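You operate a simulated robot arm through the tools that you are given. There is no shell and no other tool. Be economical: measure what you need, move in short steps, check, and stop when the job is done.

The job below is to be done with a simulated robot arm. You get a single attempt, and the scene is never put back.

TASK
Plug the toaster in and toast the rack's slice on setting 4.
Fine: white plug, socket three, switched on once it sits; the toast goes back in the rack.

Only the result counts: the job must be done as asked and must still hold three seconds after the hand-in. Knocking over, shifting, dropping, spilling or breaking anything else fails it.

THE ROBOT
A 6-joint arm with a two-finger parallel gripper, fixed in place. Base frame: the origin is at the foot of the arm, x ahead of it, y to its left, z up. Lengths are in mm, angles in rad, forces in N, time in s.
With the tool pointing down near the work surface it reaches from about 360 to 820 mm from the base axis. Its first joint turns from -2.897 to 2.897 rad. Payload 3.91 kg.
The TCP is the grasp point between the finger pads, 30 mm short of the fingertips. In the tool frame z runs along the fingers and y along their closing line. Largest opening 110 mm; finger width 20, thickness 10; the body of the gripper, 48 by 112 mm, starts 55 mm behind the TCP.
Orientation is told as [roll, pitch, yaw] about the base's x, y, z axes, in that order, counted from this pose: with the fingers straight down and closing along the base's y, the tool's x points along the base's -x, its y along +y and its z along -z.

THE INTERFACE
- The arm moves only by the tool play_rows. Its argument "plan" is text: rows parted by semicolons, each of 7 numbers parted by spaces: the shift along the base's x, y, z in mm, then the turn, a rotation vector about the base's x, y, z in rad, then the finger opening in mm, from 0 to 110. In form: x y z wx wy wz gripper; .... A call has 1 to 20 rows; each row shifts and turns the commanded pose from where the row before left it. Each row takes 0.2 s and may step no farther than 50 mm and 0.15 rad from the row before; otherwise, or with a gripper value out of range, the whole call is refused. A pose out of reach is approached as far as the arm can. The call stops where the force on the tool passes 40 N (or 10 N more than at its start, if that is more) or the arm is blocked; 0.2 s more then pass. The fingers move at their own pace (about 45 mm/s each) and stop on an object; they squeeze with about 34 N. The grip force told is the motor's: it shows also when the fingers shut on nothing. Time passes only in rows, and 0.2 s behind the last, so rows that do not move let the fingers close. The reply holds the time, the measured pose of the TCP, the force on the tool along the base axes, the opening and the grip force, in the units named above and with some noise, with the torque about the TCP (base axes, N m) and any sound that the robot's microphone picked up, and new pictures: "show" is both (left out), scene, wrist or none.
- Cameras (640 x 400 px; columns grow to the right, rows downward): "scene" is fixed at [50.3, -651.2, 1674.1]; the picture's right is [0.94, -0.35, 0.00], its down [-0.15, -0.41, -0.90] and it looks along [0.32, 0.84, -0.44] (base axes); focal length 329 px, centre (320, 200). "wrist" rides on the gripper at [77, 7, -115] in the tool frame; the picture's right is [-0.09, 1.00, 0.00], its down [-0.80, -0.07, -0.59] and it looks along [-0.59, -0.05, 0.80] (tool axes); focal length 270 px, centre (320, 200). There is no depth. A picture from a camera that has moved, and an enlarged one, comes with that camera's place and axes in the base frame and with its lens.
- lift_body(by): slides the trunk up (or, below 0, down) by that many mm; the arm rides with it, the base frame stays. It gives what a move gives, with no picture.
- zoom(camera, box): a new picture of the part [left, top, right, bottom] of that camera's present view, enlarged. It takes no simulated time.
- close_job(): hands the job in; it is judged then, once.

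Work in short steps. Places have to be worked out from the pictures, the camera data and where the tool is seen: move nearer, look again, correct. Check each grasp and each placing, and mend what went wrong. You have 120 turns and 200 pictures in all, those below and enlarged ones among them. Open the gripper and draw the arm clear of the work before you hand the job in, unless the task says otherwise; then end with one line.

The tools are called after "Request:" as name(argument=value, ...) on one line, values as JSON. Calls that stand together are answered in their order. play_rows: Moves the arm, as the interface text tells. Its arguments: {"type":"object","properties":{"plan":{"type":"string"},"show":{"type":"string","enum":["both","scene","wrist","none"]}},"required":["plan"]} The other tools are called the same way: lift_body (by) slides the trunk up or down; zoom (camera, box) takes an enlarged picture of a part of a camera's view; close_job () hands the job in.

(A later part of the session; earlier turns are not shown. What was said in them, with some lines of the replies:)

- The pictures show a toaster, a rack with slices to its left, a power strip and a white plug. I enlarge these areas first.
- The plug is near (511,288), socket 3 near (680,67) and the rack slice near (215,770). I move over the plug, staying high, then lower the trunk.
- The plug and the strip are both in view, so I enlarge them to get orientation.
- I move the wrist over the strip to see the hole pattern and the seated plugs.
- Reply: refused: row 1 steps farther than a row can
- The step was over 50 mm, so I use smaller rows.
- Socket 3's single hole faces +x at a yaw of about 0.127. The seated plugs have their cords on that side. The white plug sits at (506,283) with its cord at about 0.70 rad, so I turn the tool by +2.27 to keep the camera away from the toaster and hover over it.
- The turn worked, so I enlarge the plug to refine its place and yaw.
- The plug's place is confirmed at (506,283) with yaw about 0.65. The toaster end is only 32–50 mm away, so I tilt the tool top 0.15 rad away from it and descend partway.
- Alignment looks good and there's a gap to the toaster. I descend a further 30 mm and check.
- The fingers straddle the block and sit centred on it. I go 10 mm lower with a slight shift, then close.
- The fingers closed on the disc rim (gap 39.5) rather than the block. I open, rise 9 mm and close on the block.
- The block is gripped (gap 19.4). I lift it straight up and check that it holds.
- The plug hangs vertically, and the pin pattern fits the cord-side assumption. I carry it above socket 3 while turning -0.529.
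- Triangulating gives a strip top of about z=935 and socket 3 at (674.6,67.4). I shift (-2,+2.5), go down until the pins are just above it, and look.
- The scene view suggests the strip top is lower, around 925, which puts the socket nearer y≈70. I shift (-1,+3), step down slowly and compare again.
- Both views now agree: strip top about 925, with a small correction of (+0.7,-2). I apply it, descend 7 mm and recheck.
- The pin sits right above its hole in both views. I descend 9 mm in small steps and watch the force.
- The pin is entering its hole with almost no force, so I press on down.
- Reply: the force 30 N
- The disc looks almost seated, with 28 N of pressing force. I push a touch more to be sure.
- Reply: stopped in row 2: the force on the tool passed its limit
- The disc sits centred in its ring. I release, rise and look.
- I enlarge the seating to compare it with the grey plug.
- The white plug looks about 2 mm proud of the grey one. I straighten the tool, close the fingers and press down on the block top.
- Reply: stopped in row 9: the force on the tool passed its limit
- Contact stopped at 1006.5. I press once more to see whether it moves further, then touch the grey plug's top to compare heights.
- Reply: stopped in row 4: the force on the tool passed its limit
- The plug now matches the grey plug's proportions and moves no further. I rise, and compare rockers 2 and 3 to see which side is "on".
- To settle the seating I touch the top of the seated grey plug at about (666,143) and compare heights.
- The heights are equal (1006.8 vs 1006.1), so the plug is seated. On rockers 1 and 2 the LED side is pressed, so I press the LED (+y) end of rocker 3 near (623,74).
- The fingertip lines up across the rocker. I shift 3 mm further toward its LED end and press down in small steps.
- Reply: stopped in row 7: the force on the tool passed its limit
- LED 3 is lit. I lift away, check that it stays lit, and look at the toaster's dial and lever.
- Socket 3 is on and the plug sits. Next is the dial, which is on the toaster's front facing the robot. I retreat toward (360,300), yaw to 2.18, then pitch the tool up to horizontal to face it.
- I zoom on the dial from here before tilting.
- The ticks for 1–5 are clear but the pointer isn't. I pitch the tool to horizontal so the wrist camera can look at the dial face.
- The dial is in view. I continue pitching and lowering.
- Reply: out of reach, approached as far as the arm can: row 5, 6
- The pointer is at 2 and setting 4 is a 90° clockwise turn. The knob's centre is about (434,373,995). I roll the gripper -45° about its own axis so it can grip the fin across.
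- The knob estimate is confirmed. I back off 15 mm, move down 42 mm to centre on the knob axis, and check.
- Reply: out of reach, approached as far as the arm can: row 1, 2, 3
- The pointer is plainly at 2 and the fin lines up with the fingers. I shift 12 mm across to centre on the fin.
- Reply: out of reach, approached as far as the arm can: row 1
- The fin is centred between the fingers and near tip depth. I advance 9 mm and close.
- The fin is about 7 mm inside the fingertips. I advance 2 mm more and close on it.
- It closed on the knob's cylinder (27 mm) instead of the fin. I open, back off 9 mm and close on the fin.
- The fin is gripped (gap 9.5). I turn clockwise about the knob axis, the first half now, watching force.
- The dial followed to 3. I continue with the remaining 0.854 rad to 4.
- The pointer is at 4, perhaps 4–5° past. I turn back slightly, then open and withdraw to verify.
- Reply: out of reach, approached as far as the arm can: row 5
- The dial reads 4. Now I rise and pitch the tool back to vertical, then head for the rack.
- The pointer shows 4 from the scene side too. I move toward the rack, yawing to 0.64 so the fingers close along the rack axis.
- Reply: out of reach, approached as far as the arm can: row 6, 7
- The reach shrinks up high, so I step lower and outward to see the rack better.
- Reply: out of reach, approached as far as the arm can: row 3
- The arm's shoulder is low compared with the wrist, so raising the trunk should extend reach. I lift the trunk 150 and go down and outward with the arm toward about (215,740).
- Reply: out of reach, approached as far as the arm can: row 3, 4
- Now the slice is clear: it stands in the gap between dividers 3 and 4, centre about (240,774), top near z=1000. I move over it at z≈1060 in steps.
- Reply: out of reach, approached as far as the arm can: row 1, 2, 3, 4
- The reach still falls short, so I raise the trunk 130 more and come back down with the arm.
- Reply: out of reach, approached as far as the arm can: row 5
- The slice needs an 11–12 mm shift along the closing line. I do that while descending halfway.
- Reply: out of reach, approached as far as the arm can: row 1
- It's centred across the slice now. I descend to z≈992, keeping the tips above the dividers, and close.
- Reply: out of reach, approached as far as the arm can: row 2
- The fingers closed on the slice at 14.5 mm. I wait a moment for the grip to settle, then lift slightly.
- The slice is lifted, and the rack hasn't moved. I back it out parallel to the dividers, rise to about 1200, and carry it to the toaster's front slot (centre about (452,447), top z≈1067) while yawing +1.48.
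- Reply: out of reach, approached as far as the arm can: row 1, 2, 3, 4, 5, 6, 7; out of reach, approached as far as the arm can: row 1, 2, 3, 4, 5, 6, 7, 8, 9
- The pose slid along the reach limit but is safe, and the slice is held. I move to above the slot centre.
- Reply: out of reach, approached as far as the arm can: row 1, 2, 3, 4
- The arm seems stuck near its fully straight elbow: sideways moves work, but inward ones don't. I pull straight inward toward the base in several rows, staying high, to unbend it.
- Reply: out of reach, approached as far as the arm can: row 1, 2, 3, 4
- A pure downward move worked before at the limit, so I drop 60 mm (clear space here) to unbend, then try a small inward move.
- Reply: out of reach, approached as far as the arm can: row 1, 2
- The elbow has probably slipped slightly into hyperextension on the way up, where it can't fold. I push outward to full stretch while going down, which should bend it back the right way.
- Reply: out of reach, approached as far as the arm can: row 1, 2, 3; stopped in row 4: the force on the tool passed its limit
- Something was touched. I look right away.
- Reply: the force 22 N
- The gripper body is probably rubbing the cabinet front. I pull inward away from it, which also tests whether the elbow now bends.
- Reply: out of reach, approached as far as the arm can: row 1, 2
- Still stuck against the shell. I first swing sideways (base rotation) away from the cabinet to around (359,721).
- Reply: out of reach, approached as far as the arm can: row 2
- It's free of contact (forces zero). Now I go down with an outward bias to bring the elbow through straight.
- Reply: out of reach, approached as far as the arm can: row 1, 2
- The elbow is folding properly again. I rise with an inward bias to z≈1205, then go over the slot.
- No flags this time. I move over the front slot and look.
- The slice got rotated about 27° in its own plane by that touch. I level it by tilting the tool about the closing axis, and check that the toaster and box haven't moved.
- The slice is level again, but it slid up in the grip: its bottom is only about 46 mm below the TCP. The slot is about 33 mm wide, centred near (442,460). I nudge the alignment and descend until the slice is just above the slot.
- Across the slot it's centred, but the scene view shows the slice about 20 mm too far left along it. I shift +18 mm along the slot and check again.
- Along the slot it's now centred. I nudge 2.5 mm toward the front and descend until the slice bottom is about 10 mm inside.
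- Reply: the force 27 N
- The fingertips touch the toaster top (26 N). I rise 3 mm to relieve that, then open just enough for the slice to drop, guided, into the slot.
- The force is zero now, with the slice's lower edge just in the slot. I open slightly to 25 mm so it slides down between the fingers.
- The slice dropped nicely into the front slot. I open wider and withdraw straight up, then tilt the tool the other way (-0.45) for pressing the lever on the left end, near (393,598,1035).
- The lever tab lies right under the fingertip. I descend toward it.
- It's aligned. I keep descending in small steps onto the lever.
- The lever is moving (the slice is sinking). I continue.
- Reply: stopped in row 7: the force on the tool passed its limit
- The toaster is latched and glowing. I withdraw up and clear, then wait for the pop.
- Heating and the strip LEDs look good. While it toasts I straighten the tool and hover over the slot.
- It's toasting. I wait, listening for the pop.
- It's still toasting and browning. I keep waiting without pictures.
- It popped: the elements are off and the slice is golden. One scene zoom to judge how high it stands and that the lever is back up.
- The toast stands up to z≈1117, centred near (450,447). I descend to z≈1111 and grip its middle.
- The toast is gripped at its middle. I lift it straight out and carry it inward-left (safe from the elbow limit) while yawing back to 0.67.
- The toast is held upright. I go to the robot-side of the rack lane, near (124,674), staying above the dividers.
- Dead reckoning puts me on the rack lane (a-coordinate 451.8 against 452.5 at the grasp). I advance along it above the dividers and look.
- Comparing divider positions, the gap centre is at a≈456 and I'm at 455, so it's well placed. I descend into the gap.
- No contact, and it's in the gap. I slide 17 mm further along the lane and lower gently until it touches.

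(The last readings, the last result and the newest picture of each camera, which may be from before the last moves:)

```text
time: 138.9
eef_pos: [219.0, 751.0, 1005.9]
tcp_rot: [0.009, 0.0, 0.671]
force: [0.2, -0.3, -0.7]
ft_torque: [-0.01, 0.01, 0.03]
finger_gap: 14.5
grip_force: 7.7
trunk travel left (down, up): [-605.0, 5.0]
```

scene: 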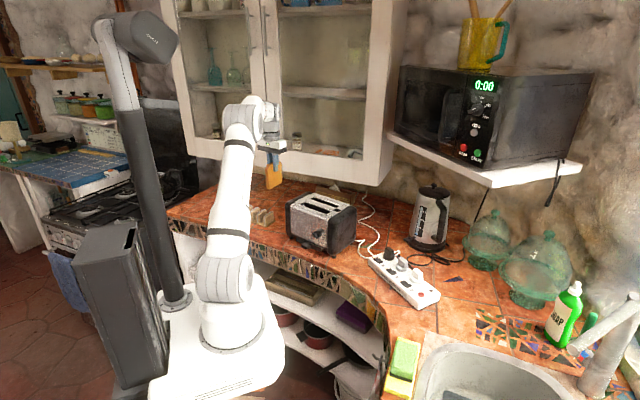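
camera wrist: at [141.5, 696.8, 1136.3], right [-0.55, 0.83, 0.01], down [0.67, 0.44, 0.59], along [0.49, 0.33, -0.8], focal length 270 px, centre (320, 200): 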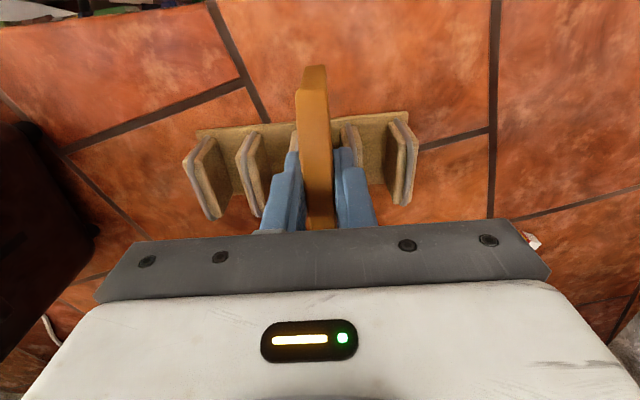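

No contact yet. I keep lowering in 2 mm steps.

Request:
play_rows(plan="0 0 -2 0 0 0 4;0 0 -2 0 0 0 4;0 0 -2 0 0 0 4;0 0 0 0 0 0 4", show="none")

Request:
zoom(camera="wrist", box=[200, 60, 440, 210])

Request:
zoom(camera="scene", box=[230, 180, 290, 230])

```text
time: 139.9
eef_pos: [216.7, 750.1, 1000.9]
tcp_rot: [0.014, 0.0, 0.673]
force: [-0.5, 0.9, 8.2]
ft_torque: [0.11, 0.03, 0.04]
finger_gap: 15.0
grip_force: 8.1
trunk travel left (down, up): [-605.0, 5.0]
```

```text
2.67 times, centred on (320, 135) of wrist
camera zoom: at [155.0, 707.1, 1115.8], right [-0.55, 0.83, 0.01], down [0.67, 0.44, 0.6], along [0.49, 0.34, -0.8], focal length 721 px, centre (320, 373)
```

zoom: 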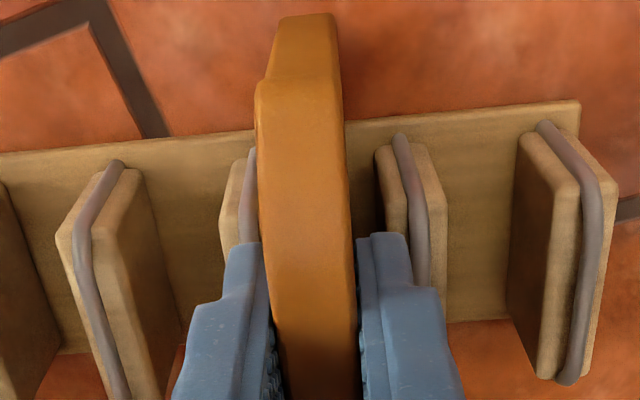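

```text
8.00 times, centred on (260, 205) of scene
camera zoom: at [50.3, -651.2, 1674.1], right [0.94, -0.35, 0.0], down [-0.15, -0.41, -0.9], along [0.32, 0.84, -0.44], focal length 2633 px, centre (800, 160)
```

zoom: 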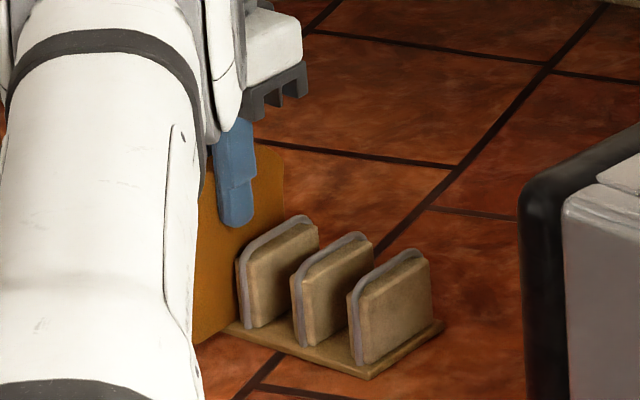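

It touches the board (8 N). I raise 3 mm, slide it 8 mm deeper along the lane, and set it down again.

Request:
play_rows(plan="0 0 4 0 0 0 4;3.2 2.5 0 0 0 0 4;3.2 2.5 0 0 0 0 4;0 0 -2 0 0 0 4;0 0 -1 0 0 0 4;0 0 0 0 0 0 4", show="none")

```text
time: 141.3
eef_pos: [224.3, 756.1, 1002.2]
tcp_rot: [0.01, -0.001, 0.672]
force: [0.8, 0.7, -0.3]
ft_torque: [0.02, 0.0, 0.01]
finger_gap: 14.5
grip_force: 8.0
trunk travel left (down, up): [-605.0, 5.0]
```

It's at its place (lane offset about 0), just above the board. I release, and back out up and along the lane toward the robot.

Request:
play_rows(plan="0 0 -1 0 0 0 4;0 0 0 0 0 0 24;0 0 0 0 0 0 34;0 0 0 0 0 0 34;-8 -6.3 20 0 0 0 34;-12 -9.5 25 0 0 0 34;-16 -12.6 25 0 0 0 34;-16 -12.6 20 0 0 0 34;0 0 0 0 0 0 34", show="wrist")

Request:
zoom(camera="scene", box=[230, 180, 290, 230])

```text
time: 143.3
eef_pos: [172.7, 714.3, 1089.8]
tcp_rot: [0.012, 0.002, 0.674]
force: [0.2, 0.5, -1.0]
ft_torque: [0.0, -0.02, 0.01]
finger_gap: 33.8
grip_force: 0.0
trunk travel left (down, up): [-605.0, 5.0]
camera wrist: at [108.9, 671.3, 1205.1], right [-0.55, 0.83, 0.01], down [0.67, 0.44, 0.59], along [0.49, 0.33, -0.8], focal length 270 px, centre (320, 200)
```

wrist: 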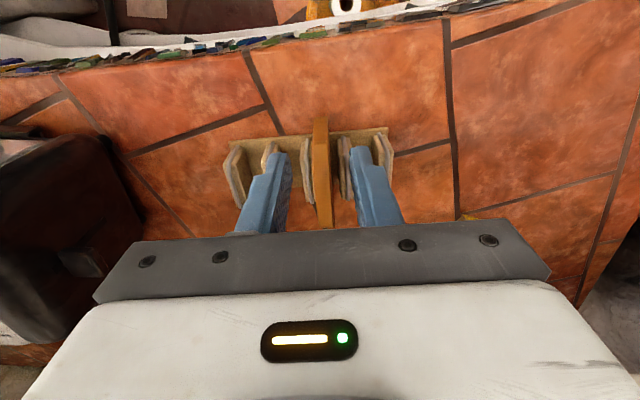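

```text
8.00 times, centred on (260, 205) of scene
camera zoom: at [50.3, -651.2, 1674.1], right [0.94, -0.35, 0.0], down [-0.15, -0.41, -0.9], along [0.32, 0.84, -0.44], focal length 2633 px, centre (800, 160)
```

zoom: 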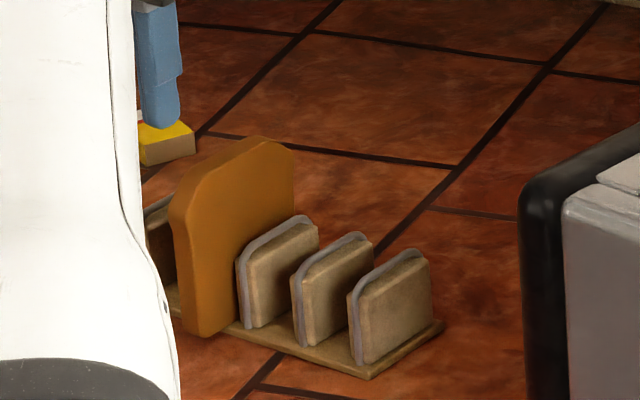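

The toast stands in the rack. I draw the arm clear, up and inward.

Request:
play_rows(plan="2 -30 30 0 0 0 34;2 -35 30 0 0 0 34;5 -35 30 0 0 0 34;8 -35 30 0 0 0 34;8 -38 25 0 0 0 60;25 -40 10 0 0 0 80;25 -40 10 0 0 0 80;25 -40 10 0 0 0 80;25 -40 10 0 0 0 80;25 -40 10 0 0 0 80;0 0 0 0 0 0 80", show="scene")

Request:
zoom(camera="scene", box=[220, 170, 380, 270])

Request:
zoom(camera="scene", box=[370, 244, 440, 304])

```text
time: 145.7
eef_pos: [324.9, 342.4, 1285.3]
tcp_rot: [0.009, 0.002, 0.674]
force: [0.0, -0.9, -0.3]
ft_torque: [-0.02, 0.01, 0.01]
finger_gap: 79.9
grip_force: 0.0
trunk travel left (down, up): [-605.0, 5.0]
```

scene: 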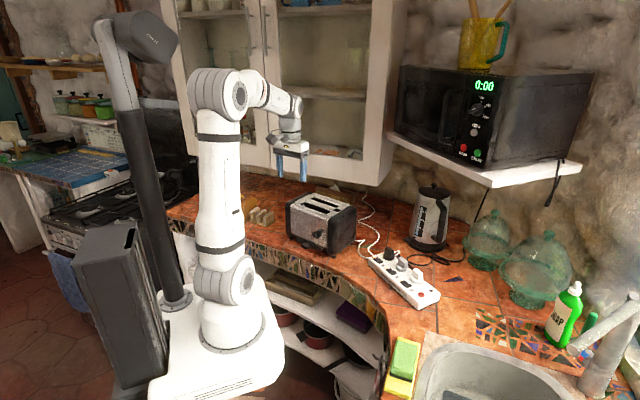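

```text
4.00 times, centred on (300, 220) of scene
camera zoom: at [50.3, -651.2, 1674.1], right [0.94, -0.35, 0.0], down [-0.15, -0.41, -0.9], along [0.32, 0.84, -0.44], focal length 1316 px, centre (400, 120)
```

zoom: 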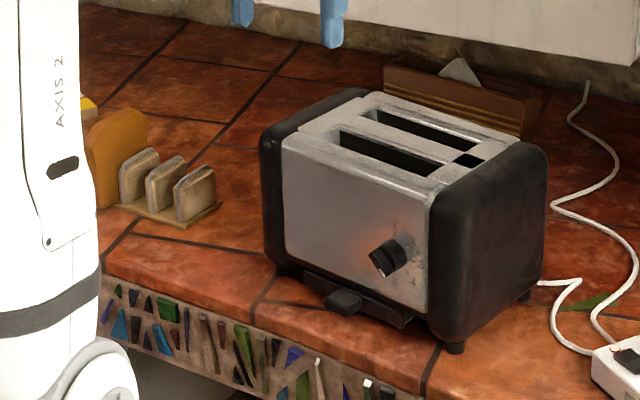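

```text
6.67 times, centred on (405, 274) of scene
camera zoom: at [50.3, -651.2, 1674.1], right [0.94, -0.35, 0.0], down [-0.15, -0.41, -0.9], along [0.32, 0.84, -0.44], focal length 2194 px, centre (-247, -293)
```

zoom: 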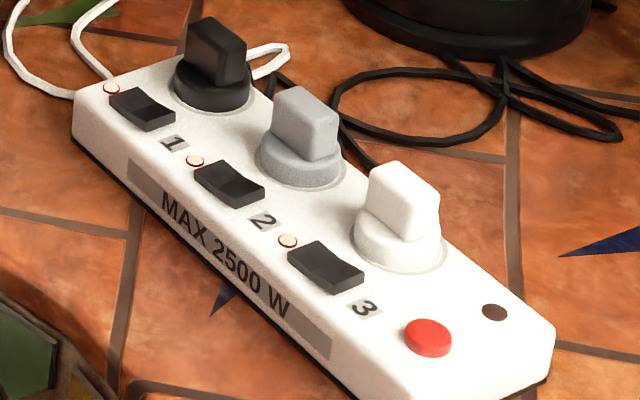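

Everything checks out: the toast is in the rack, the dial is on 4, the plug is seated, and socket 3 is lit. The rack is in place and the arm is clear, so I hand in.

Request:
close_job()

```text
The job is handed in.
```

The white plug is in socket three and switched on, the slice was toasted on setting 4, and the toast is back in the rack, though on the way to the toaster the slice bumped the toaster, which may have shifted it by about 2 mm.
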